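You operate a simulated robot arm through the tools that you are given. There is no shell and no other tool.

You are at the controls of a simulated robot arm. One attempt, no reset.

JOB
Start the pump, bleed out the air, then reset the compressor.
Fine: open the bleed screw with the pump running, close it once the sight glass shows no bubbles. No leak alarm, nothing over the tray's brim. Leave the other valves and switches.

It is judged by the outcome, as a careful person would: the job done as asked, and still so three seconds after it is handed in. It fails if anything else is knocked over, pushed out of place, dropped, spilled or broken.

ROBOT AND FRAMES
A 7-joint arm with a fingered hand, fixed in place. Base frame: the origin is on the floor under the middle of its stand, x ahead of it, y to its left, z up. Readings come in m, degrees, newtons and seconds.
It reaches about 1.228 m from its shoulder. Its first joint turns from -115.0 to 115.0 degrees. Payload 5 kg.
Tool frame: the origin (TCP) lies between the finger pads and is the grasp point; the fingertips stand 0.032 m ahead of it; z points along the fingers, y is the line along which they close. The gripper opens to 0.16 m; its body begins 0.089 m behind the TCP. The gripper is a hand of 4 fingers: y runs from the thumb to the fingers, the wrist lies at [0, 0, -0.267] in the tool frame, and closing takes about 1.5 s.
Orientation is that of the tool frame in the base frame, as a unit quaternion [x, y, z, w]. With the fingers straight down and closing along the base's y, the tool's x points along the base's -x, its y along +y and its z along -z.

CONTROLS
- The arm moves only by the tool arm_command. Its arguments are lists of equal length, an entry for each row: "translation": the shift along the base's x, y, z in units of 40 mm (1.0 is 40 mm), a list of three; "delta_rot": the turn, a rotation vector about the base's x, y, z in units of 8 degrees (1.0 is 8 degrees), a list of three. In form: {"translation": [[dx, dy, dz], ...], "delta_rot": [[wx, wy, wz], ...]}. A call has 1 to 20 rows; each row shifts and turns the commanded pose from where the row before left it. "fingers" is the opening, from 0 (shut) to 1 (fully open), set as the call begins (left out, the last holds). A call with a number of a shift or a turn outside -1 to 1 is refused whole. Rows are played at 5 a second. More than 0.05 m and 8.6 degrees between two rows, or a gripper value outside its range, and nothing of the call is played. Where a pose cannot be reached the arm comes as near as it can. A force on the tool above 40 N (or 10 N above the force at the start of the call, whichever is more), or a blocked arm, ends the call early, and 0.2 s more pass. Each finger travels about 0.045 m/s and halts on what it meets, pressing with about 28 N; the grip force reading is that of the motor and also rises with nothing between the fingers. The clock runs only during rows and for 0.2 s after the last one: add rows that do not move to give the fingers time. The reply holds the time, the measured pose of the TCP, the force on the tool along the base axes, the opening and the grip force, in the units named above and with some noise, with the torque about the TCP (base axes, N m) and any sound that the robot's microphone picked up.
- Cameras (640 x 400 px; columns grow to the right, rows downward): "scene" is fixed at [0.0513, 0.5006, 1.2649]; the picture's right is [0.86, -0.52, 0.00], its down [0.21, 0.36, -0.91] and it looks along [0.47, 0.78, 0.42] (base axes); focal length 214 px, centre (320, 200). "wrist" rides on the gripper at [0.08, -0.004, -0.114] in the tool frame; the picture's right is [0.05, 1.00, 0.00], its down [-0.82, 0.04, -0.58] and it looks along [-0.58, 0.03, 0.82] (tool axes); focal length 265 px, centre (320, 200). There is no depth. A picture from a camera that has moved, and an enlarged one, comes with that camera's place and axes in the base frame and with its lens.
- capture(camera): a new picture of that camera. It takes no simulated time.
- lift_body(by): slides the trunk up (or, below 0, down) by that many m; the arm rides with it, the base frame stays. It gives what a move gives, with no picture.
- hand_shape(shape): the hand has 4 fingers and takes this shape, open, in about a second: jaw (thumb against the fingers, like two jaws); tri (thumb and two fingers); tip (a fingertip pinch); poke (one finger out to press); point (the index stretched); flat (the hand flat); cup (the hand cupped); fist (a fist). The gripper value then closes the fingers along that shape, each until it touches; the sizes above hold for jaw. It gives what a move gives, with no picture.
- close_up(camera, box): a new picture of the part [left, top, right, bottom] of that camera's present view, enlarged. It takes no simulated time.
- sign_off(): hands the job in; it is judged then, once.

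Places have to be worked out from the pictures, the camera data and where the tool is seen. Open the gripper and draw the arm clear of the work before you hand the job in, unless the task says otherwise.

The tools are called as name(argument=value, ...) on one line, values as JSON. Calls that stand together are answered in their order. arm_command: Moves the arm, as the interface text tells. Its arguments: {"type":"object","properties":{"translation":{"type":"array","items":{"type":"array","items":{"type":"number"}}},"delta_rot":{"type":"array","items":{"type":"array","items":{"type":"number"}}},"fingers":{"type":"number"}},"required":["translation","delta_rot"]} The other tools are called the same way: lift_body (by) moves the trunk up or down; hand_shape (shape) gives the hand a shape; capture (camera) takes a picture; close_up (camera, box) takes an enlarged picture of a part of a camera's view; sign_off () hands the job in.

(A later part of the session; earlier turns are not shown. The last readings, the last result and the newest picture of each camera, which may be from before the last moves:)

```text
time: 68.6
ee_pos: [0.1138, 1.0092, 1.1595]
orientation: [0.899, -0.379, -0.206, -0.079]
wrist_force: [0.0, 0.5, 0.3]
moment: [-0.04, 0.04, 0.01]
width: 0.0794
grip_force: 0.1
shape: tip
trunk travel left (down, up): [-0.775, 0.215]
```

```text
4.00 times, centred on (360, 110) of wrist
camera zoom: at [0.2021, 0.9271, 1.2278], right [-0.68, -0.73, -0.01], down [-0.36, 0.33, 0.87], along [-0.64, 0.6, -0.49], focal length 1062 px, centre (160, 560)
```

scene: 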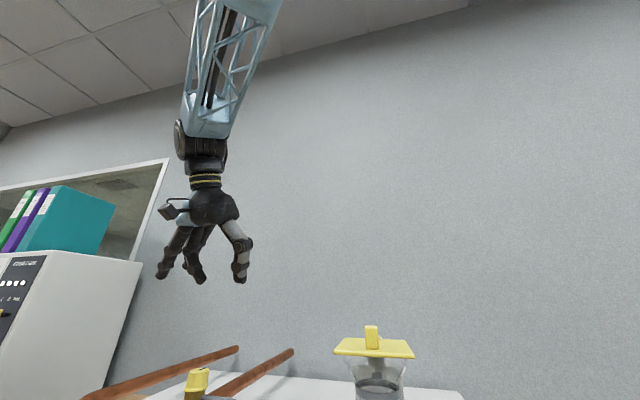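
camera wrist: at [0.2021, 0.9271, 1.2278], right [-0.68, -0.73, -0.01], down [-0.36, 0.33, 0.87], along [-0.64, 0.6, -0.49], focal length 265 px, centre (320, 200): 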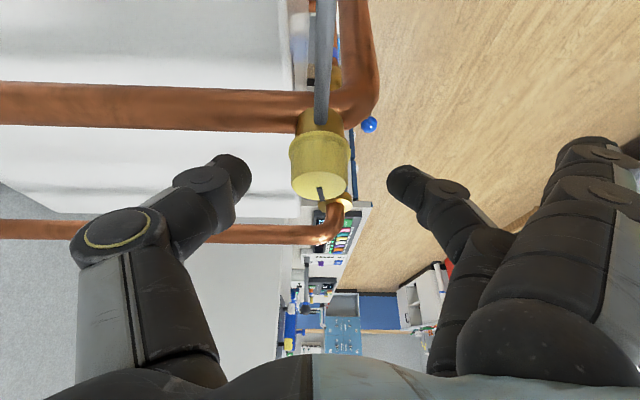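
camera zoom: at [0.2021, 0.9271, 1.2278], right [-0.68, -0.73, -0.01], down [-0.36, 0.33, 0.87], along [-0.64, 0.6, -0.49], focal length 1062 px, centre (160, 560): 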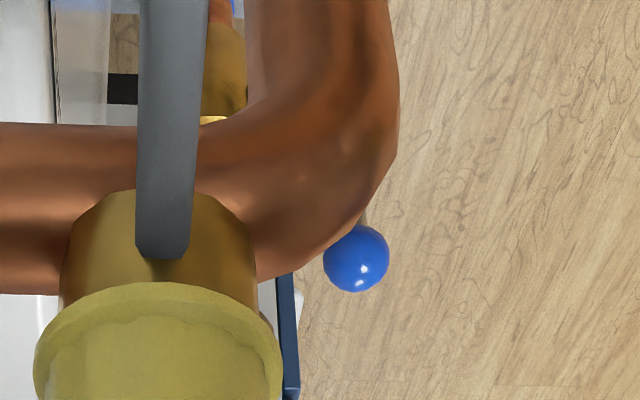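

The hand is around the cap at the open orientation with a good fit. I'll grip it now, then turn clockwise part-way to the angle where the glass is visible, so I can check before fully closing.

arm_command(translation=[[0.03, -0.045, 0], [0, 0, 0], [0, 0, 0], [0, 0, 0], [0, 0, 0]], delta_rot=[[0, 0, 0], [0, 0, 0], [0, 0, 0], [0, 0, 0], [0, 0, 0]], fingers=0)

arm_command(translation=[[-0.02, -0.005, 0], [-0.022, -0.005, 0], [-0.024, -0.005, 0], [-0.025, -0.005, 0]], delta_rot=[[0, 0, -1], [0, 0, -1], [0, 0, -1], [0, 0, -1]])

capture(camera="wrist")

close_up(camera="wrist", box=[340, 80, 500, 180])

```text
time: 69.8
ee_pos: [0.1156, 1.0062, 1.1597]
orientation: [0.898, -0.38, -0.207, -0.079]
wrist_force: [-0.3, 0.1, -1.2]
moment: [-0.01, 0.01, -0.03]
width: 0.025
grip_force: 28.1
shape: tip
trunk travel left (down, up): [-0.775, 0.215]
```

```text
time: 70.8
ee_pos: [0.1104, 1.0038, 1.1594]
orientation: [0.758, -0.613, -0.177, -0.133]
wrist_force: [-4.4, 3.7, 2.1]
moment: [0.09, 0.13, 0.05]
width: 0.0246
grip_force: 28.3
shape: tip
trunk travel left (down, up): [-0.775, 0.215]
```

```text
taken
camera wrist: at [0.1408, 0.8867, 1.2273], right [-0.97, -0.26, -0.01], down [-0.13, 0.47, 0.87], along [-0.22, 0.84, -0.49], focal length 265 px, centre (320, 200)
```

wrist: 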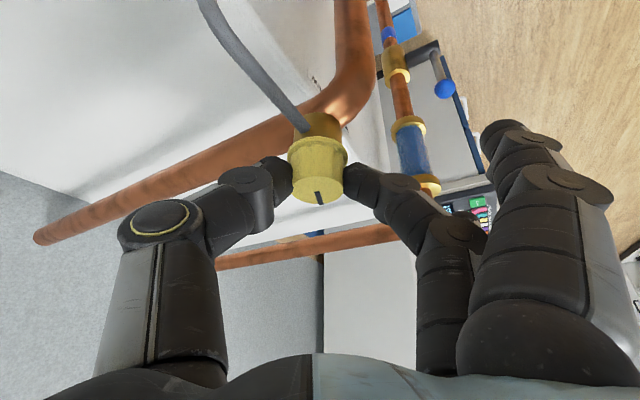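

```text
4.00 times, centred on (420, 130) of wrist
camera zoom: at [0.1408, 0.8867, 1.2273], right [-0.97, -0.26, -0.01], down [-0.13, 0.47, 0.87], along [-0.22, 0.84, -0.49], focal length 1062 px, centre (-80, 480)
```

zoom: 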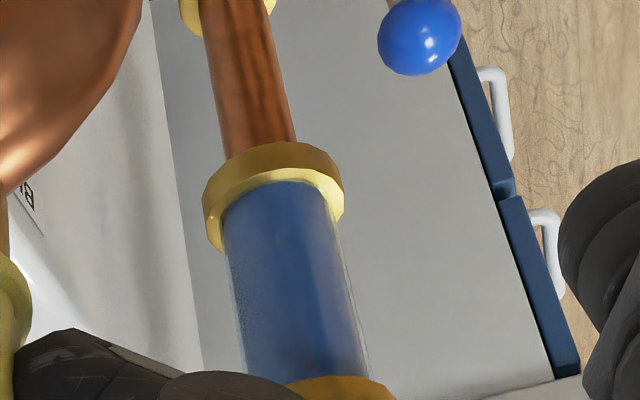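

No bubbles along the glass edge now. I'll keep closing: 40° more clockwise, then re-check the glass from the better angle.

arm_command(translation=[[-0.026, -0.003, 0], [-0.027, -0.001, 0], [-0.027, 0.0, 0], [-0.026, 0.006, 0], [-0.025, 0.01, 0]], delta_rot=[[0, 0, -1], [0, 0, -1], [0, 0, -1], [0, 0, -1], [0, 0, -1]])

capture(camera="wrist")

close_up(camera="wrist", box=[440, 0, 640, 125])

```text
time: 72.0
ee_pos: [0.1053, 1.0049, 1.1594]
orientation: [-0.503, 0.836, 0.12, 0.186]
wrist_force: [-10.7, 7.1, 4.4]
moment: [0.24, 0.33, 0.14]
width: 0.0249
grip_force: 28.0
shape: tip
trunk travel left (down, up): [-0.775, 0.215]
```

```text
taken
camera wrist: at [0.0532, 0.8953, 1.2272], right [-0.91, 0.42, -0.01], down [0.2, 0.44, 0.87], along [0.37, 0.79, -0.49], focal length 265 px, centre (320, 200)
```

wrist: 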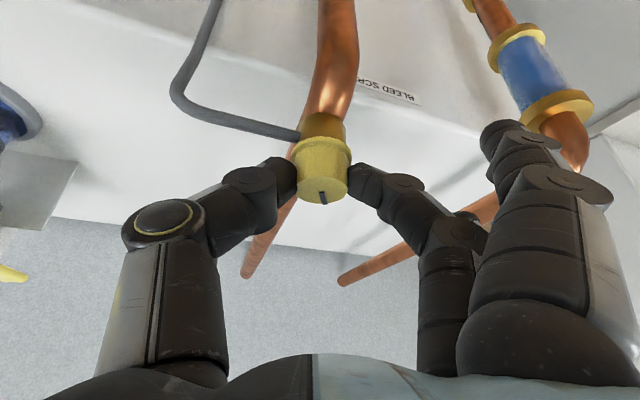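

```text
3.20 times, centred on (540, 62) of wrist
camera zoom: at [0.0532, 0.8953, 1.2272], right [-0.91, 0.42, -0.01], down [0.2, 0.44, 0.87], along [0.37, 0.79, -0.49], focal length 849 px, centre (-384, 640)
```

zoom: 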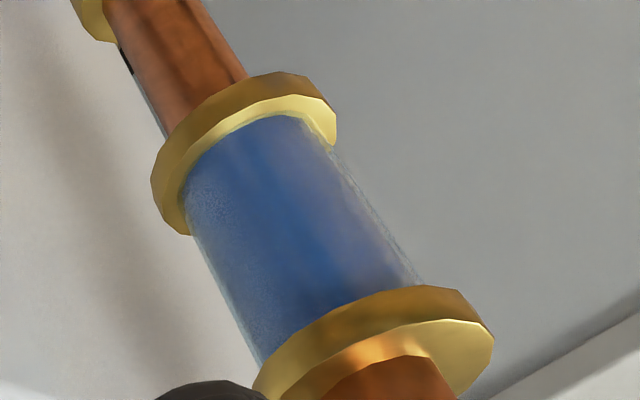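

The glass is completely clear. I'll finish closing: 24° more to the original angle, easing the side load as I go.

arm_command(translation=[[-0.045, 0.03, 0], [-0.035, 0.025, 0], [-0.025, 0.025, 0], [0, 0, 0]], delta_rot=[[0, 0, -1], [0, 0, -1], [0, 0, -1], [0, 0, 0]])

capture(camera="wrist")

close_up(camera="wrist", box=[240, 110, 400, 210])

close_up(camera="wrist", box=[0, 0, 240, 150])

```text
time: 73.0
ee_pos: [0.1038, 1.0075, 1.1602]
orientation: [-0.318, 0.922, 0.078, 0.206]
wrist_force: [-8.5, -1.5, 2.1]
moment: [0.07, 0.16, 0.07]
width: 0.0257
grip_force: 27.8
shape: tip
trunk travel left (down, up): [-0.775, 0.215]
```

```text
taken
camera wrist: at [0.0097, 0.9287, 1.2272], right [-0.65, 0.76, -0.01], down [0.36, 0.33, 0.87], along [0.66, 0.57, -0.49], focal length 265 px, centre (320, 200)
```

wrist: 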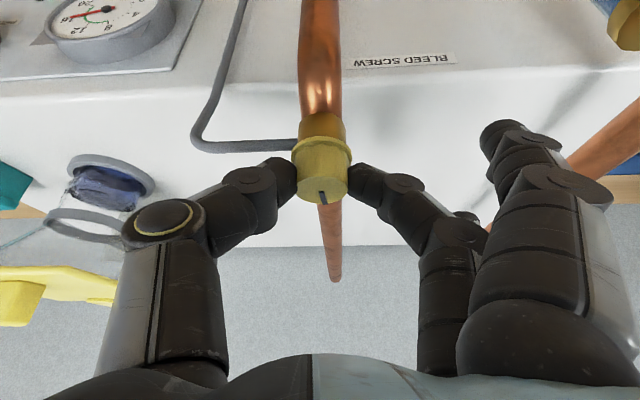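

```text
4.00 times, centred on (320, 160) of wrist
camera zoom: at [0.0097, 0.9287, 1.2272], right [-0.65, 0.76, -0.01], down [0.36, 0.33, 0.87], along [0.66, 0.57, -0.49], focal length 1062 px, centre (320, 360)
```

zoom: 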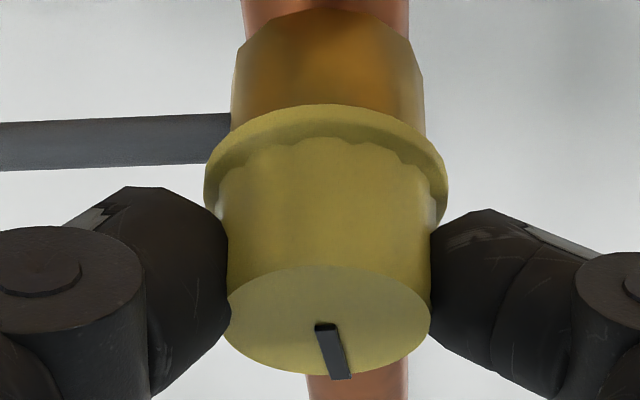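

```text
2.67 times, centred on (120, 75) of wrist
camera zoom: at [0.0097, 0.9287, 1.2272], right [-0.65, 0.76, -0.01], down [0.36, 0.33, 0.87], along [0.66, 0.57, -0.49], focal length 708 px, centre (853, 533)
```

zoom: 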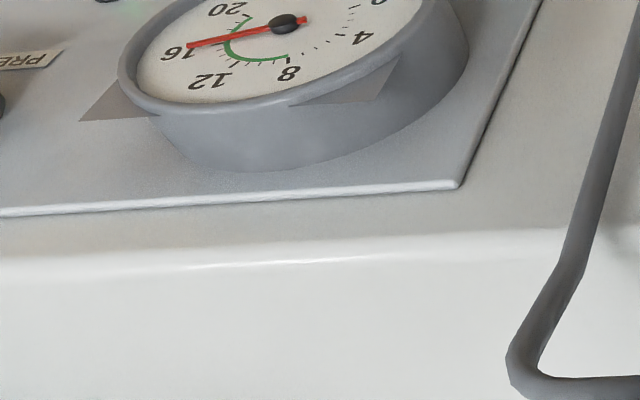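

Flow has risen to about 16 L/min, in the green band, and the cap's pointer is back at its starting angle. I'll nudge another 5° clockwise to make sure the screw is seated at its stop.

arm_command(translation=[[-0.02, 0.01, 0], [0, 0, 0]], delta_rot=[[0, 0, -0.6], [0, 0, 0]])

close_up(camera="wrist", box=[240, 110, 400, 210])

```text
time: 73.6
ee_pos: [0.101, 1.0079, 1.1599]
orientation: [-0.28, 0.934, 0.07, 0.209]
wrist_force: [-6.1, 2.3, 2.4]
moment: [0.13, 0.16, 0.11]
width: 0.026
grip_force: 27.9
shape: tip
trunk travel left (down, up): [-0.775, 0.215]
```

```text
4.00 times, centred on (320, 160) of wrist
camera zoom: at [0.0028, 0.9371, 1.2272], right [-0.59, 0.81, -0.01], down [0.39, 0.29, 0.87], along [0.71, 0.51, -0.49], focal length 1062 px, centre (320, 360)
```

zoom: 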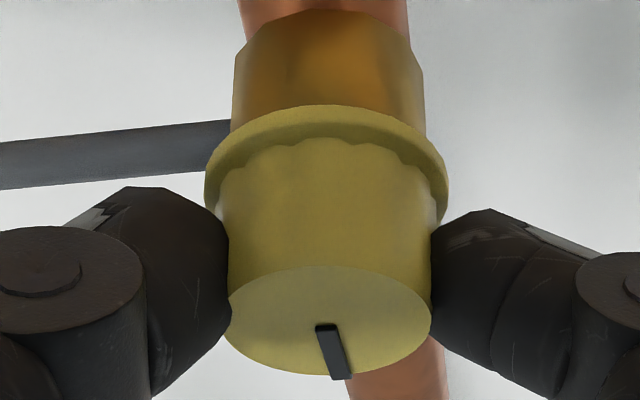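

The cap still followed that nudge, so it may not have been at its stop. I'll turn another 6° clockwise and watch whether the pointer lags behind the hand.

arm_command(translation=[[-0.025, 0.01, 0], [0, 0, 0]], delta_rot=[[0, 0, -0.75], [0, 0, 0]])

close_up(camera="wrist", box=[240, 110, 400, 210])

close_up(camera="scene", box=[140, 340, 236, 400])

```text
time: 74.2
ee_pos: [0.1009, 1.0086, 1.1598]
orientation: [-0.23, 0.948, 0.058, 0.213]
wrist_force: [-4.5, 7.5, 2.5]
moment: [0.16, 0.07, 0.59]
width: 0.0256
grip_force: 27.5
shape: tip
trunk travel left (down, up): [-0.775, 0.215]
```

```text
4.00 times, centred on (320, 160) of wrist
camera zoom: at [-0.0051, 0.9485, 1.2271], right [-0.5, 0.86, -0.01], down [0.42, 0.25, 0.87], along [0.76, 0.43, -0.49], focal length 1062 px, centre (320, 360)
```

zoom: 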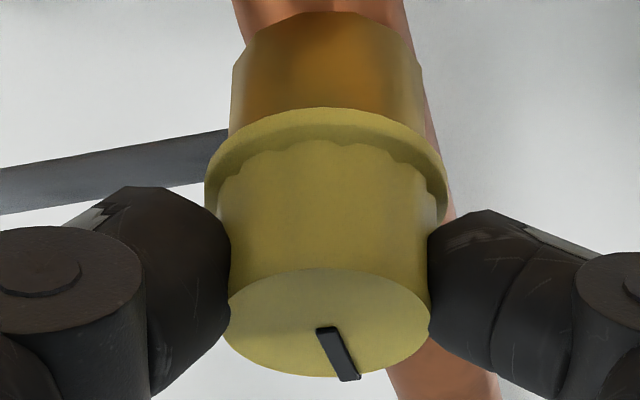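

```text
6.67 times, centred on (188, 370) of scene
camera zoom: at [0.0513, 0.5006, 1.2649], right [0.86, -0.52, 0.0], down [0.21, 0.36, -0.91], along [0.47, 0.78, 0.42], focal length 1430 px, centre (1200, -933)
```

zoom: 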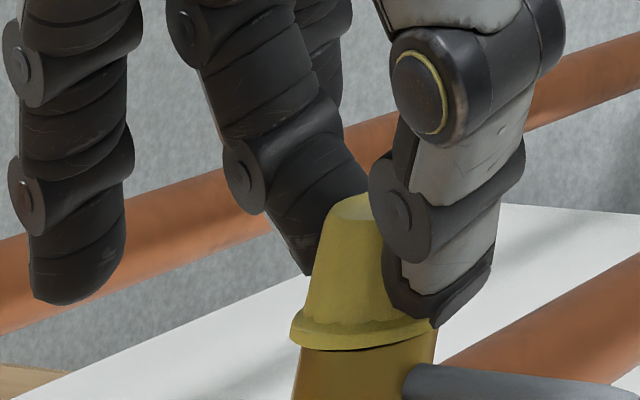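

Torque jumped to 0.59 N·m and the pointer now lags, so the screw is seated against its stop with the pointer square to the wall. I'll release, lift clear, and inspect.

arm_command(translation=[[0, 0, 0], [0, 0, 0], [0, 0, 0], [0, 0, 0.6], [0, 0, 0.8], [0, 0, 0.8], [0, 0, 0.5]], delta_rot=[[0, 0, 0], [0, 0, 0], [0, 0, 0], [0, 0, 0], [0, 0, 0], [0, 0, 0], [0, 0, 0]], fingers=0.5)

close_up(camera="scene", box=[140, 340, 236, 400])

capture(camera="wrist")

```text
time: 75.8
ee_pos: [0.0995, 1.0082, 1.2674]
orientation: [-0.231, 0.948, 0.058, 0.213]
wrist_force: [0.6, -0.2, 0.2]
moment: [-0.02, 0.02, -0.03]
width: 0.0791
grip_force: 0.0
shape: tip
trunk travel left (down, up): [-0.775, 0.215]
```

```text
6.67 times, centred on (188, 370) of scene
camera zoom: at [0.0513, 0.5006, 1.2649], right [0.86, -0.52, 0.0], down [0.21, 0.36, -0.91], along [0.47, 0.78, 0.42], focal length 1430 px, centre (1200, -933)
```

zoom: 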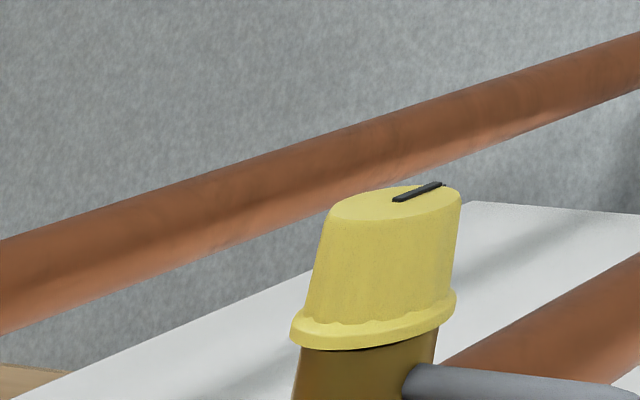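

```text
taken
camera wrist: at [-0.0061, 0.948, 1.3346], right [-0.5, 0.86, -0.01], down [0.42, 0.25, 0.87], along [0.76, 0.43, -0.49], focal length 265 px, centre (320, 200)
```

wrist: 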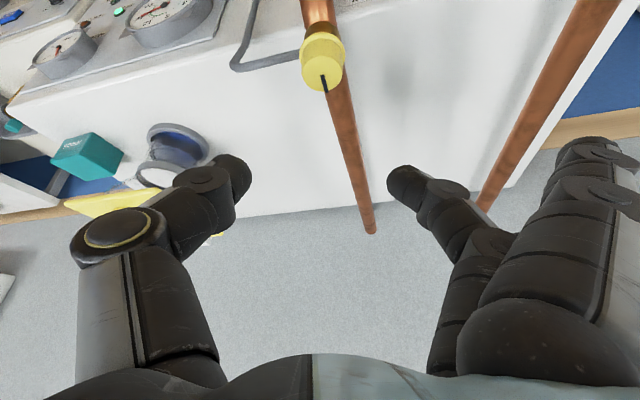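

The pointer matches the original picture exactly, so the screw is closed. I'll retreat from the pipework toward the robot and look at the lamps and gauges.

arm_command(translation=[[0, -0.8, 0.3], [0.1, -0.9, 0.3], [0.2, -0.9, 0.2], [0.2, -0.9, 0], [0.3, -0.9, 0], [0.3, -0.9, 0], [0.3, -0.9, 0], [0.3, -0.9, 0]], delta_rot=[[0, 0, 0], [0, 0, 0], [0, 0, 0], [0, 0, 1], [0, 0, 1], [-0.5, 0.5, 0], [-0.5, 0.5, 0], [0, 0, 0]])

capture(camera="wrist")

capture(camera="scene")

```text
time: 77.6
ee_pos: [0.1706, 0.7244, 1.2987]
orientation: [-0.368, 0.922, 0.05, 0.113]
wrist_force: [-0.3, -0.2, 0.4]
moment: [0.01, -0.02, -0.03]
width: 0.0796
grip_force: 0.1
shape: tip
trunk travel left (down, up): [-0.775, 0.215]
```

```text
taken
camera wrist: at [0.0971, 0.6484, 1.3892], right [-0.72, 0.69, 0.0], down [0.45, 0.47, 0.76], along [0.53, 0.55, -0.65], focal length 265 px, centre (320, 200)
```

wrist: 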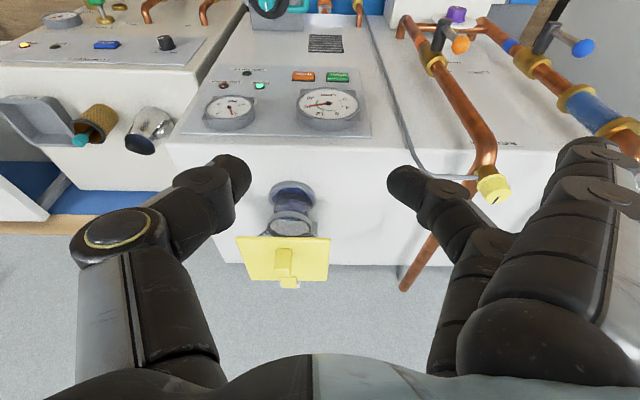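

```text
taken
```

scene: 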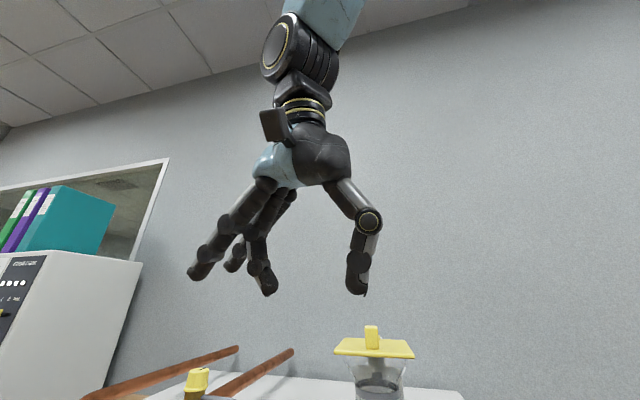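

I'll enlarge the pump panel, sight glass and compressor panel to check their states.

close_up(camera="wrist", box=[190, 60, 370, 172])

close_up(camera="wrist", box=[540, 60, 640, 122])

close_up(camera="wrist", box=[0, 0, 200, 125])

close_up(camera="wrist", box=[240, 0, 480, 60])

```text
3.56 times, centred on (280, 116) of wrist
camera zoom: at [0.0971, 0.6484, 1.3892], right [-0.72, 0.69, 0.0], down [0.45, 0.47, 0.76], along [0.53, 0.55, -0.65], focal length 944 px, centre (462, 499)
```

zoom: 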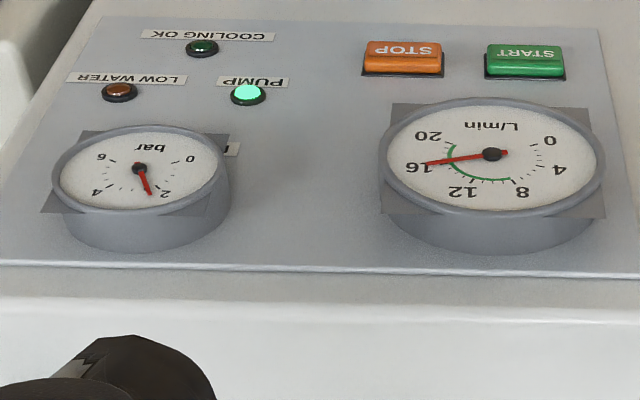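

```text
6.40 times, centred on (590, 91) of wrist
camera zoom: at [0.0971, 0.6484, 1.3892], right [-0.72, 0.69, 0.0], down [0.45, 0.47, 0.76], along [0.53, 0.55, -0.65], focal length 1699 px, centre (-1408, 898)
```

zoom: 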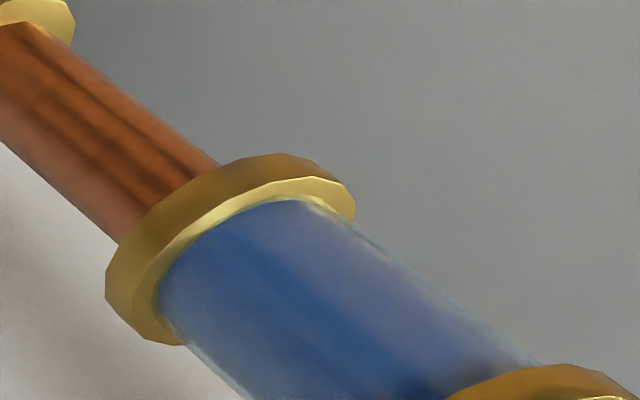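

```text
3.20 times, centred on (100, 62) of wrist
camera zoom: at [0.0971, 0.6484, 1.3892], right [-0.72, 0.69, 0.0], down [0.45, 0.47, 0.76], along [0.53, 0.55, -0.65], focal length 849 px, centre (1024, 640)
```

zoom: 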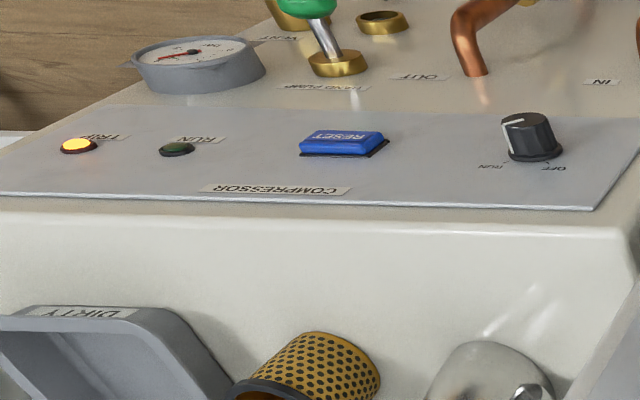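

```text
2.67 times, centred on (360, 30) of wrist
camera zoom: at [0.0971, 0.6484, 1.3892], right [-0.72, 0.69, 0.0], down [0.45, 0.47, 0.76], along [0.53, 0.55, -0.65], focal length 708 px, centre (213, 653)
```

zoom: 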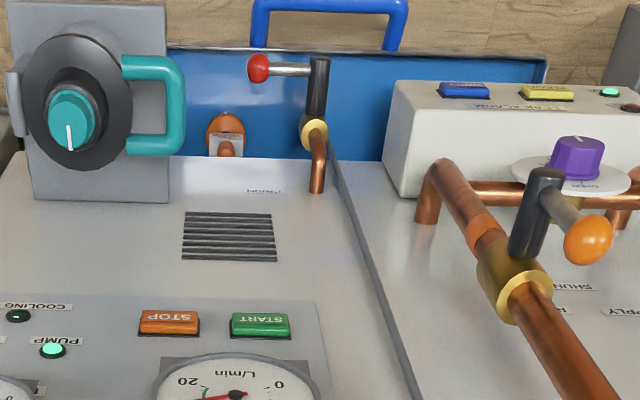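

No bubbles, flow about 16 L/min in the green, and the leak alarm still shows DRY. The tray now holds blue water, and COOLING OK is still dark. I'll wait about 2 s and re-check the lamps and tray level.

arm_command(translation=[[0, 0, 0], [0, 0, 0], [0, 0, 0], [0, 0, 0], [0, 0, 0], [0, 0, 0], [0, 0, 0], [0, 0, 0], [0, 0, 0], [0, 0, 0]], delta_rot=[[0, 0, 0], [0, 0, 0], [0, 0, 0], [0, 0, 0], [0, 0, 0], [0, 0, 0], [0, 0, 0], [0, 0, 0], [0, 0, 0], [0, 0, 0]])

close_up(camera="wrist", box=[190, 60, 370, 172])

close_up(camera="wrist", box=[290, 0, 450, 60])

close_up(camera="wrist", box=[540, 60, 640, 122])

```text
time: 79.8
ee_pos: [0.171, 0.7252, 1.297]
orientation: [-0.367, 0.922, 0.05, 0.113]
wrist_force: [-0.1, 0.3, -0.4]
moment: [0.0, 0.01, 0.0]
width: 0.0795
grip_force: 0.1
shape: tip
trunk travel left (down, up): [-0.775, 0.215]
```

```text
3.56 times, centred on (280, 116) of wrist
camera zoom: at [0.0977, 0.6498, 1.3887], right [-0.72, 0.69, 0.0], down [0.45, 0.47, 0.76], along [0.53, 0.55, -0.65], focal length 944 px, centre (462, 499)
```

zoom: 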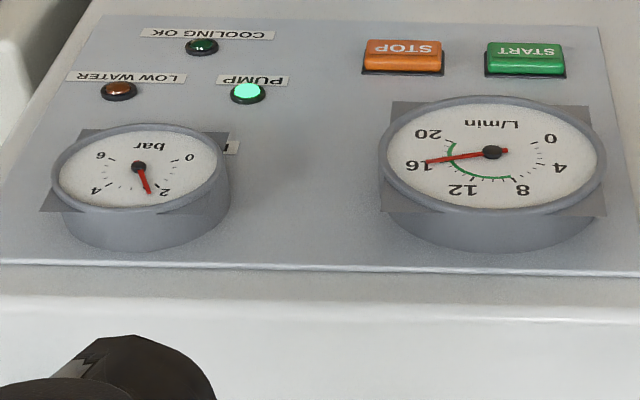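

```text
4.00 times, centred on (370, 30) of wrist
camera zoom: at [0.0977, 0.6498, 1.3887], right [-0.72, 0.69, 0.0], down [0.45, 0.47, 0.76], along [0.53, 0.55, -0.65], focal length 1062 px, centre (120, 880)
```

zoom: 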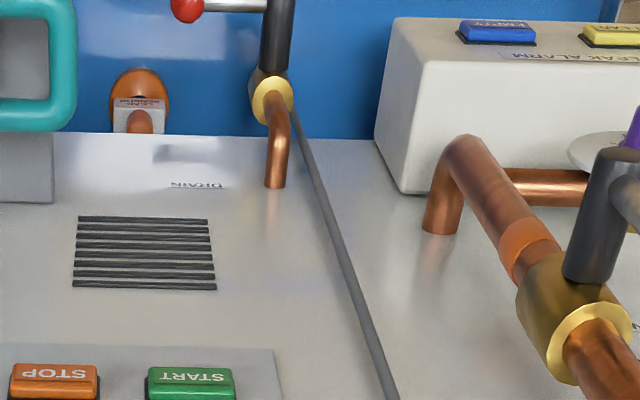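

```text
6.40 times, centred on (590, 91) of wrist
camera zoom: at [0.0977, 0.6498, 1.3887], right [-0.72, 0.69, 0.0], down [0.45, 0.47, 0.76], along [0.53, 0.55, -0.65], focal length 1699 px, centre (-1408, 898)
```

zoom: 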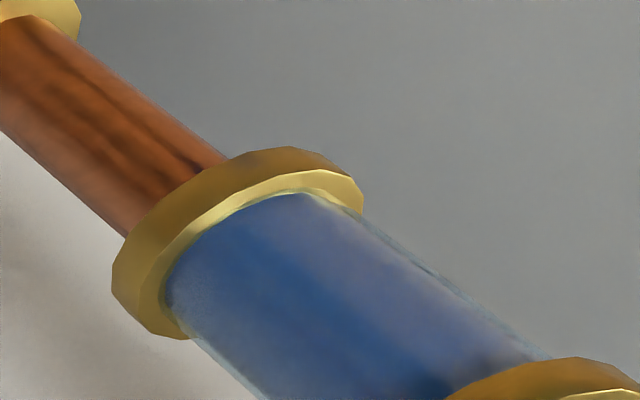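

The readings are stable, with flow in the green and no alarm; COOLING OK may lag. I'll head for the compressor, moving back and across at height and forming the poke shape there.

arm_command(translation=[[0.5, -0.95, 0], [0.5, -0.95, 0], [0.5, -0.95, 0], [0.5, -0.95, 0], [0.5, -0.95, 0], [0.55, -0.95, 0], [0.55, -0.95, 0], [0.55, -0.95, 0], [0.55, -0.95, 0], [0.55, -0.95, 0], [0.55, -0.95, 0], [0.55, -0.95, 0]], delta_rot=[[0, 0, 0], [0, 0, 0], [0, 0, 0], [0, 0, 0], [0, 0, 0], [0, 0, 0], [0, 0, 0], [0, 0, 0], [0, 0, 0], [0, 0, 0], [0, 0, 0], [0, 0, 0]])

hand_shape(shape="poke")

capture(camera="wrist")

close_up(camera="wrist", box=[340, 100, 640, 287])

```text
time: 82.4
ee_pos: [0.4209, 0.2659, 1.3018]
orientation: [-0.367, 0.922, 0.051, 0.113]
wrist_force: [-0.2, 0.2, -1.1]
moment: [0.02, -0.02, 0.01]
width: 0.0796
grip_force: 0.0
shape: tip
trunk travel left (down, up): [-0.775, 0.215]
```

```text
time: 83.3
ee_pos: [0.421, 0.2671, 1.3007]
orientation: [-0.366, 0.922, 0.05, 0.114]
wrist_force: [-0.3, 0.2, -0.7]
moment: [0.01, -0.02, -0.02]
width: 0.0002
grip_force: 0.1
shape: poke
trunk travel left (down, up): [-0.775, 0.215]
```

```text
taken
camera wrist: at [0.3475, 0.1917, 1.3917], right [-0.72, 0.69, 0.0], down [0.45, 0.47, 0.76], along [0.53, 0.55, -0.65], focal length 265 px, centre (320, 200)
```

wrist: 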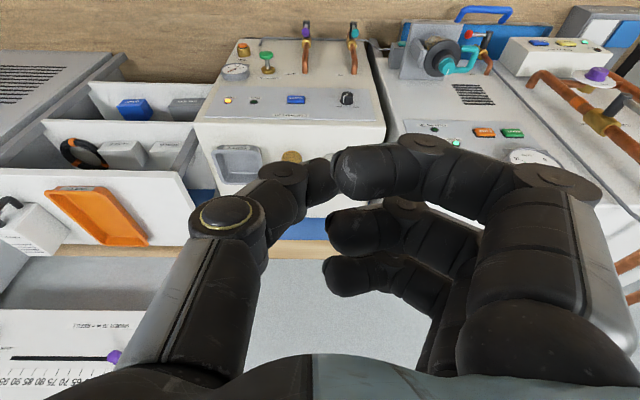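

```text
2.13 times, centred on (490, 194) of wrist
camera zoom: at [0.3475, 0.1917, 1.3917], right [-0.72, 0.69, 0.0], down [0.45, 0.47, 0.76], along [0.53, 0.55, -0.65], focal length 566 px, centre (-43, 214)
```

zoom: 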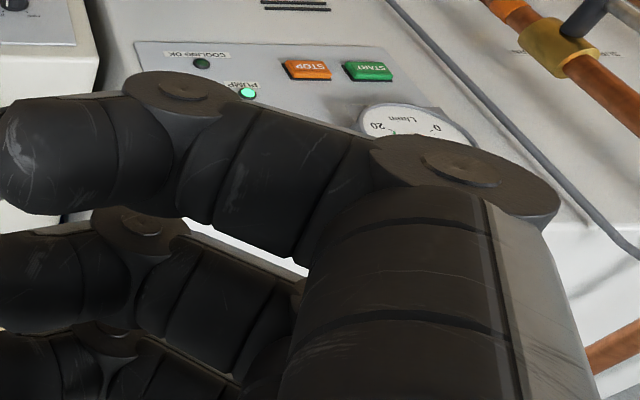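

COOLING OK is still dark at 83 s. I'll check the tray and alarm lamps from this angle.

close_up(camera="wrist", box=[380, 0, 620, 100])

close_up(camera="wrist", box=[200, 30, 400, 155])

```text
2.67 times, centred on (500, 50) of wrist
camera zoom: at [0.3475, 0.1917, 1.3917], right [-0.72, 0.69, 0.0], down [0.45, 0.47, 0.76], along [0.53, 0.55, -0.65], focal length 708 px, centre (-160, 600)
```

zoom: 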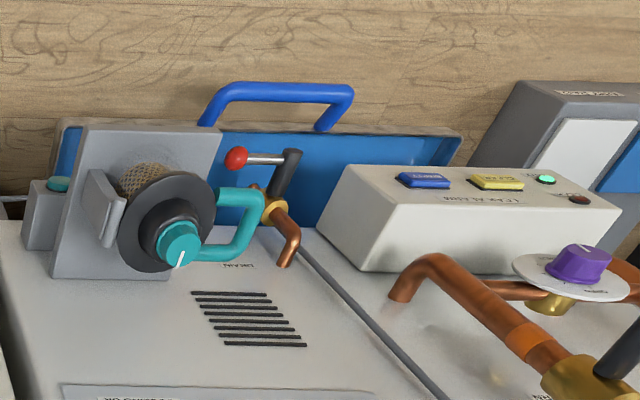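

```text
3.20 times, centred on (300, 92) of wrist
camera zoom: at [0.3475, 0.1917, 1.3917], right [-0.72, 0.69, 0.0], down [0.45, 0.47, 0.76], along [0.53, 0.55, -0.65], focal length 849 px, centre (384, 544)
```

zoom: 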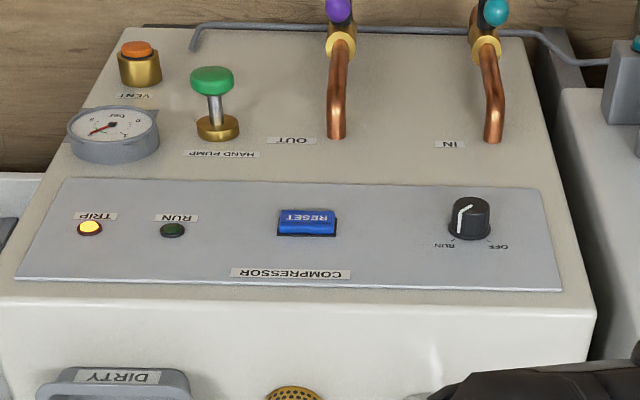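

The selector is on RUN, TRIP is lit, and the leak box shows DRY with the tray below its rim. I'll lower the trunk in front of the compressor, staying well back.

lift_body(by=-0.4)

lift_body(by=-0.2)

capture(camera="wrist")

close_up(camera="wrist", box=[340, 150, 640, 337])

```text
time: 87.1
ee_pos: [0.4213, 0.2665, 0.9018]
orientation: [-0.367, 0.922, 0.05, 0.113]
wrist_force: [0.4, -0.3, 1.0]
moment: [0.03, -0.01, 0.0]
width: 0.0001
grip_force: 0.1
shape: poke
trunk travel left (down, up): [-0.375, 0.615]
```

```text
time: 89.3
ee_pos: [0.4217, 0.267, 0.7021]
orientation: [-0.368, 0.922, 0.05, 0.113]
wrist_force: [0.4, -0.3, 1.9]
moment: [-0.03, -0.01, 0.02]
width: 0.0
grip_force: 0.2
shape: poke
trunk travel left (down, up): [-0.175, 0.815]
```

```text
taken
camera wrist: at [0.3476, 0.1913, 0.7918], right [-0.72, 0.69, 0.0], down [0.45, 0.47, 0.76], along [0.53, 0.55, -0.65], focal length 265 px, centre (320, 200)
```

wrist: 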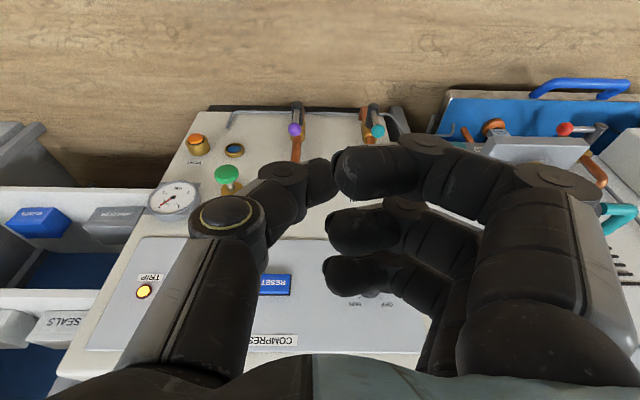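

```text
2.13 times, centred on (490, 244) of wrist
camera zoom: at [0.3476, 0.1913, 0.7918], right [-0.72, 0.69, 0.0], down [0.45, 0.47, 0.76], along [0.53, 0.55, -0.65], focal length 566 px, centre (-43, 107)
```

zoom: 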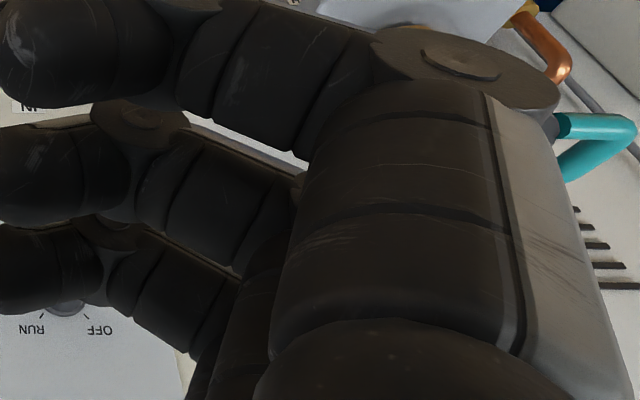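

RESET re-measured at about [0.698,0.448,0.611]. I'll tip the hand forward about 46° while moving to a stand-off about 14 cm in front of it.

arm_command(translation=[[0.79, 0.4, -0.09], [0.79, 0.4, -0.09], [0.79, 0.4, -0.09], [0.79, 0.4, -0.09], [0.7, 0.4, -0.09], [0.7, 0.35, -0.09]], delta_rot=[[0.68, -0.68, 0], [0.68, -0.68, 0], [0.68, -0.68, 0], [0.68, -0.68, 0], [0.68, -0.68, 0], [0.68, -0.68, 0]])

capture(camera="wrist")

```text
time: 90.7
ee_pos: [0.6049, 0.3605, 0.6798]
orientation: [-0.319, 0.803, 0.2, 0.462]
wrist_force: [-0.1, -1.0, 1.2]
moment: [-0.06, 0.02, -0.04]
width: 0.0
grip_force: 0.1
shape: poke
trunk travel left (down, up): [-0.175, 0.815]
```

```text
taken
camera wrist: at [0.5085, 0.2624, 0.6658], right [-0.72, 0.7, -0.02], down [-0.08, -0.06, 0.99], along [0.69, 0.71, 0.1], focal length 265 px, centre (320, 200)
```

wrist: 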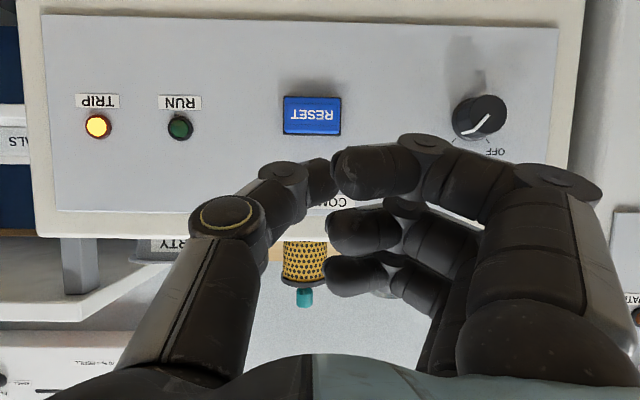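

RESET is directly ahead and TRIP is still lit. Before pressing, I want to confirm the cooling lamp on the pump panel, so I'll back off slightly and yaw left to look.

arm_command(translation=[[-0.5, -0.5, 0.2], [-0.5, -0.5, 0.2], [-0.5, -0.5, 0.2], [-0.5, -0.5, 0.2]], delta_rot=[[0, 0, 1], [0, 0, 1], [0, 0, 1], [0, 0, 1]])

capture(camera="wrist")

```text
time: 91.7
ee_pos: [0.5239, 0.282, 0.7135]
orientation: [-0.529, 0.684, 0.32, 0.387]
wrist_force: [-1.0, -0.1, -0.2]
moment: [0.03, -0.02, 0.0]
width: 0.0003
grip_force: 0.1
shape: poke
trunk travel left (down, up): [-0.175, 0.815]
```

```text
taken
camera wrist: at [0.4933, 0.1462, 0.6984], right [-0.98, 0.21, -0.02], down [-0.04, -0.09, 0.99], along [0.21, 0.97, 0.1], focal length 265 px, centre (320, 200)
```

wrist: 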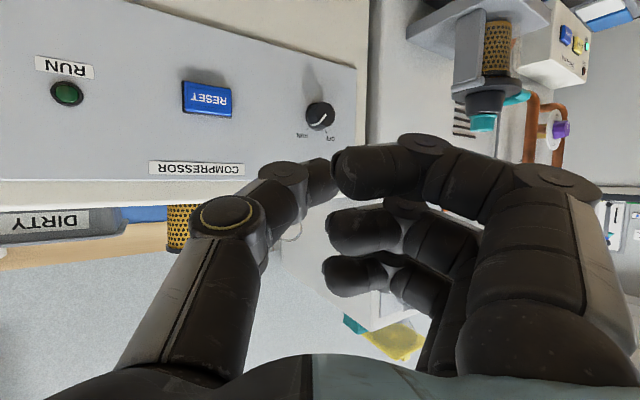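

The curled fingers block the pump panel. I'll tip the camera upward and yaw a bit more so the panel falls in the clear upper part of the image.

arm_command(translation=[[0, 0, 0], [0, 0, 0], [0, 0, 0], [0, 0, 0]], delta_rot=[[0.97, -0.21, 0], [0.97, -0.21, 0], [0.97, -0.21, 0], [0, 0, 1]])

capture(camera="wrist")

```text
time: 92.7
ee_pos: [0.5236, 0.282, 0.7114]
orientation: [-0.493, 0.555, 0.463, 0.485]
wrist_force: [-0.1, -0.5, -0.8]
moment: [-0.01, -0.01, 0.0]
width: 0.0002
grip_force: 0.0
shape: poke
trunk travel left (down, up): [-0.175, 0.815]
```

```text
taken
camera wrist: at [0.5141, 0.1604, 0.6435], right [-1.0, 0.08, -0.02], down [-0.05, -0.49, 0.87], along [0.06, 0.87, 0.49], focal length 265 px, centre (320, 200)
```

wrist: 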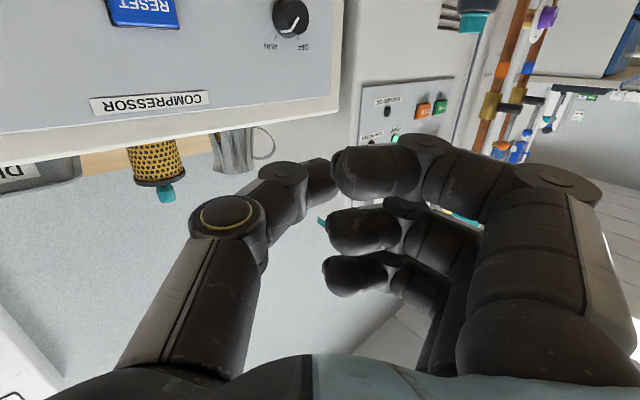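

close_up(camera="wrist", box=[340, 70, 460, 145])

close_up(camera="wrist", box=[450, 80, 610, 180])

```text
5.33 times, centred on (400, 108) of wrist
camera zoom: at [0.5141, 0.1604, 0.6435], right [-1.0, 0.08, -0.02], down [-0.05, -0.49, 0.87], along [0.06, 0.87, 0.49], focal length 1416 px, centre (-107, 693)
```

zoom: 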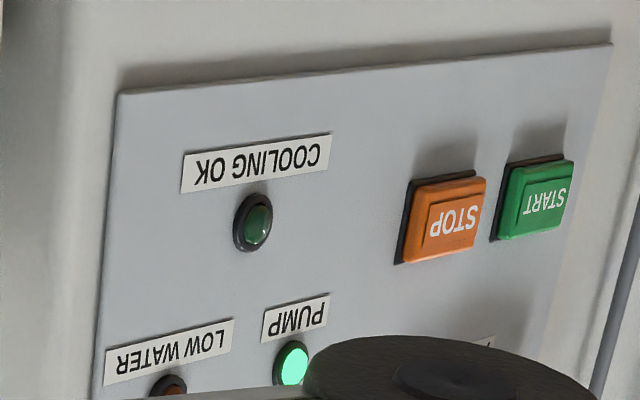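

```text
4.00 times, centred on (530, 130) of wrist
camera zoom: at [0.5141, 0.1604, 0.6435], right [-1.0, 0.08, -0.02], down [-0.05, -0.49, 0.87], along [0.06, 0.87, 0.49], focal length 1062 px, centre (-520, 480)
```

zoom: 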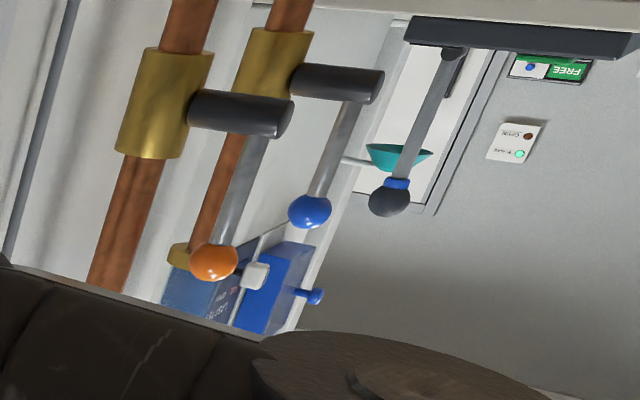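

COOLING OK is still dark although the pump runs with green-band flow. I'll wait another 4 s watching it, since it may have a delay.

arm_command(translation=[[0, 0, 0], [0, 0, 0], [0, 0, 0], [0, 0, 0], [0, 0, 0], [0, 0, 0], [0, 0, 0], [0, 0, 0], [0, 0, 0], [0, 0, 0], [0, 0, 0], [0, 0, 0], [0, 0, 0], [0, 0, 0], [0, 0, 0], [0, 0, 0], [0, 0, 0], [0, 0, 0], [0, 0, 0], [0, 0, 0]], delta_rot=[[0, 0, 0], [0, 0, 0], [0, 0, 0], [0, 0, 0], [0, 0, 0], [0, 0, 0], [0, 0, 0], [0, 0, 0], [0, 0, 0], [0, 0, 0], [0, 0, 0], [0, 0, 0], [0, 0, 0], [0, 0, 0], [0, 0, 0], [0, 0, 0], [0, 0, 0], [0, 0, 0], [0, 0, 0], [0, 0, 0]])

close_up(camera="wrist", box=[340, 70, 460, 145])

```text
time: 96.9
ee_pos: [0.524, 0.2814, 0.7119]
orientation: [-0.493, 0.555, 0.462, 0.485]
wrist_force: [0.6, -0.5, -0.1]
moment: [-0.01, 0.01, 0.0]
width: 0.0
grip_force: 0.1
shape: poke
trunk travel left (down, up): [-0.175, 0.815]
```

```text
5.33 times, centred on (400, 108) of wrist
camera zoom: at [0.5142, 0.1604, 0.6435], right [-1.0, 0.08, -0.02], down [-0.05, -0.49, 0.87], along [0.06, 0.87, 0.49], focal length 1416 px, centre (-107, 693)
```

zoom: 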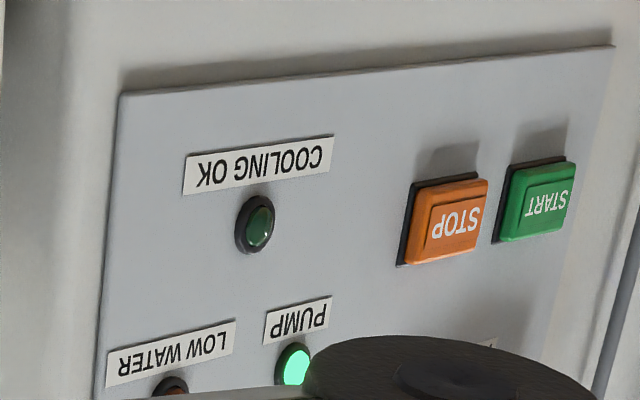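

Nothing has changed, so waiting isn't helping. The job as asked is to reset the compressor after bleeding, and flow is good, so I'll return to the RESET stand-off position.

arm_command(translation=[[0, 0, 0], [0, 0, 0], [0, 0, 0], [0, 0, 0], [0.3, 0.3, -0.4], [0.5, 0.45, -0.5], [0.6, 0.55, -0.5], [0.69, 0.6, -0.5], [0.6, 0.5, -0.2]], delta_rot=[[0, 0, -1], [-0.97, 0.21, 0], [-0.97, 0.21, 0], [-0.97, 0.21, 0], [0, 0, -1], [0, 0, -1], [0, 0, -1], [0, 0, -1], [0, 0, 0]])

capture(camera="wrist")

```text
time: 98.9
ee_pos: [0.6291, 0.3775, 0.6273]
orientation: [-0.319, 0.803, 0.199, 0.462]
wrist_force: [-0.5, 0.6, 0.2]
moment: [-0.01, -0.03, 0.0]
width: 0.0001
grip_force: 0.1
shape: poke
trunk travel left (down, up): [-0.175, 0.815]
```

```text
taken
camera wrist: at [0.5318, 0.2789, 0.6143], right [-0.72, 0.7, -0.02], down [-0.08, -0.06, 1.0], along [0.69, 0.71, 0.1], focal length 265 px, centre (320, 200)
```

wrist: 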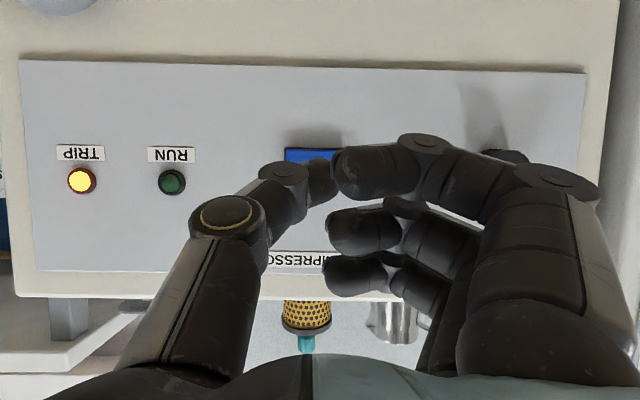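

The tip is aligned within a few mm of RESET. I'll correct sideways slightly and press straight in along the normal, slow at the end.

arm_command(translation=[[0.48, 0.32, 0], [0.4, 0.4, -0.03], [0.12, 0.12, 0], [0.12, 0.12, 0], [0.12, 0.12, 0], [0.12, 0.12, 0]], delta_rot=[[0, 0, 0], [0, 0, 0], [0, 0, 0], [0, 0, 0], [0, 0, 0], [0, 0, 0]])

capture(camera="wrist")

```text
time: 100.3
ee_pos: [0.6867, 0.4231, 0.6259]
orientation: [-0.319, 0.805, 0.199, 0.46]
wrist_force: [-16.7, -19.1, 1.6]
moment: [-0.12, 0.14, 0.12]
width: 0.0
grip_force: 0.1
shape: poke
trunk travel left (down, up): [-0.175, 0.815]
heard: click
```

```text
taken
camera wrist: at [0.5896, 0.3238, 0.6132], right [-0.71, 0.7, -0.02], down [-0.08, -0.05, 1.0], along [0.7, 0.71, 0.09], focal length 265 px, centre (320, 200)
```

wrist: 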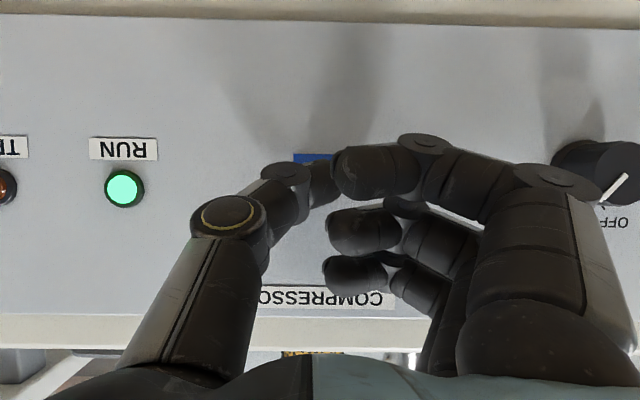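

A click, RUN is green and TRIP has gone out. I'll retract straight back and keep watching.

arm_command(translation=[[-0.4, -0.4, 0], [-0.6, -0.6, 0], [-0.6, -0.6, 0.1], [-0.6, -0.6, 0.2], [-0.6, -0.6, 0.2]], delta_rot=[[0, 0, 0], [0, 0, 0], [0, 0, 0], [0, 0, 0], [0, 0, 0]])

capture(camera="wrist")

```text
time: 101.5
ee_pos: [0.5772, 0.3125, 0.6474]
orientation: [-0.32, 0.803, 0.2, 0.461]
wrist_force: [-0.3, 0.4, -0.1]
moment: [0.02, 0.0, 0.0]
width: 0.0
grip_force: 0.0
shape: poke
trunk travel left (down, up): [-0.175, 0.815]
```

```text
taken
camera wrist: at [0.4813, 0.2128, 0.6339], right [-0.72, 0.7, -0.02], down [-0.08, -0.06, 0.99], along [0.69, 0.71, 0.1], focal length 265 px, centre (320, 200)
```

wrist: 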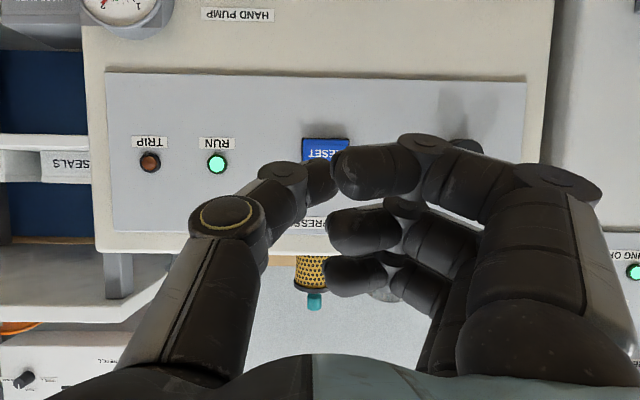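

RUN stays lit, and the COOLING OK lamp at the right edge is now green too. I'll withdraw the hand, bring it upright, open it and raise it clear to inspect everything.

arm_command(translation=[[-0.7, -0.3, 0.1], [-0.7, -0.3, 0.1], [-0.7, -0.3, 0.1], [-0.7, -0.2, 0.1], [-0.7, -0.1, 0.1], [-0.5, -0.1, 0.1]], delta_rot=[[-0.68, 0.68, 0], [-0.68, 0.68, 0], [-0.68, 0.68, 0], [-0.68, 0.68, 0], [-0.68, 0.68, 0], [-0.68, 0.68, 0]])

lift_body(by=0.4)

hand_shape(shape="jaw")

capture(camera="wrist")

```text
time: 103.1
ee_pos: [0.3746, 0.291, 0.6423]
orientation: [-0.428, 0.9, 0.025, 0.082]
wrist_force: [-0.4, 1.4, 0.0]
moment: [-0.01, 0.02, 0.01]
width: 0.0003
grip_force: 0.1
shape: poke
trunk travel left (down, up): [-0.175, 0.815]
stopped in row 6: the arm was blocked; the commanded pose is now the measured one
```

```text
time: 106.9
ee_pos: [0.3745, 0.2908, 1.0416]
orientation: [-0.428, 0.9, 0.024, 0.082]
wrist_force: [0.6, 0.7, -0.2]
moment: [0.04, -0.01, 0.01]
width: 0.0001
grip_force: 0.0
shape: poke
trunk travel left (down, up): [-0.575, 0.415]
```

```text
time: 107.8
ee_pos: [0.3753, 0.2894, 1.0421]
orientation: [-0.428, 0.9, 0.023, 0.083]
wrist_force: [0.1, -0.9, -0.1]
moment: [0.01, 0.04, 0.01]
width: 0.1597
grip_force: 0.0
shape: jaw
trunk travel left (down, up): [-0.575, 0.415]
```

```text
taken
camera wrist: at [0.3133, 0.2131, 1.1405], right [-0.81, 0.59, -0.04], down [0.4, 0.59, 0.71], along [0.44, 0.55, -0.71], focal length 265 px, centre (320, 200)
```

wrist: 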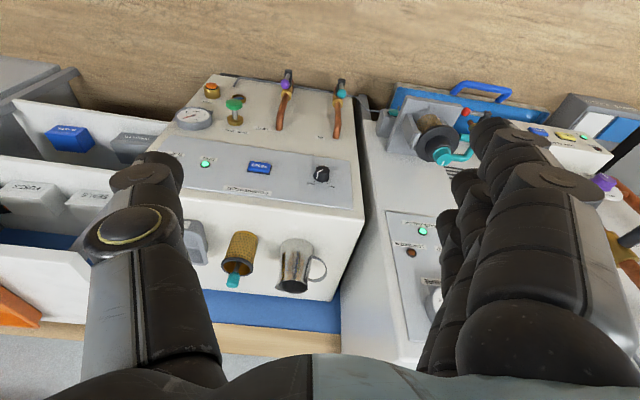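

RUN and COOLING OK are green. I'll move left at height for a last look at the tray level, leak alarm, sight glass and bleed screw.

arm_command(translation=[[-0.6, 0.8, 0.2], [-0.6, 0.8, 0.2], [-0.6, 0.8, 0.2], [-0.6, 0.8, 0.2], [-0.5, 0.8, 0.2], [-0.5, 0.8, 0.2], [-0.5, 0.8, 0.2], [-0.4, 0.8, 0.2]], delta_rot=[[0, 0, 0], [0, 0, 0], [0, 0, 0], [0, 0, 0], [0, 0, 0], [0, 0, 0], [0, 0, 0], [0, 0, 0]])

capture(camera="wrist")

close_up(camera="wrist", box=[240, 0, 480, 150])

```text
time: 109.6
ee_pos: [0.2012, 0.5465, 1.1055]
orientation: [-0.428, 0.9, 0.022, 0.084]
wrist_force: [0.3, -0.4, 0.1]
moment: [0.0, 0.01, 0.01]
width: 0.1598
grip_force: 0.1
shape: jaw
trunk travel left (down, up): [-0.575, 0.415]
```

```text
taken
camera wrist: at [0.1407, 0.4698, 1.2033], right [-0.8, 0.59, -0.04], down [0.4, 0.59, 0.71], along [0.44, 0.55, -0.71], focal length 265 px, centre (320, 200)
```

wrist: 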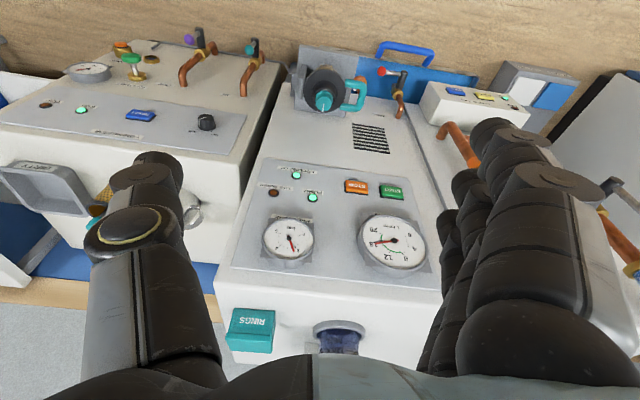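

```text
2.67 times, centred on (360, 75) of wrist
camera zoom: at [0.1407, 0.4698, 1.2033], right [-0.8, 0.59, -0.04], down [0.4, 0.59, 0.71], along [0.44, 0.55, -0.71], focal length 708 px, centre (213, 533)
```

zoom: 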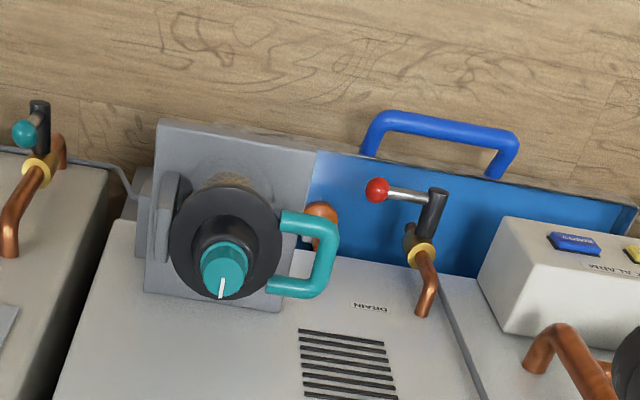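

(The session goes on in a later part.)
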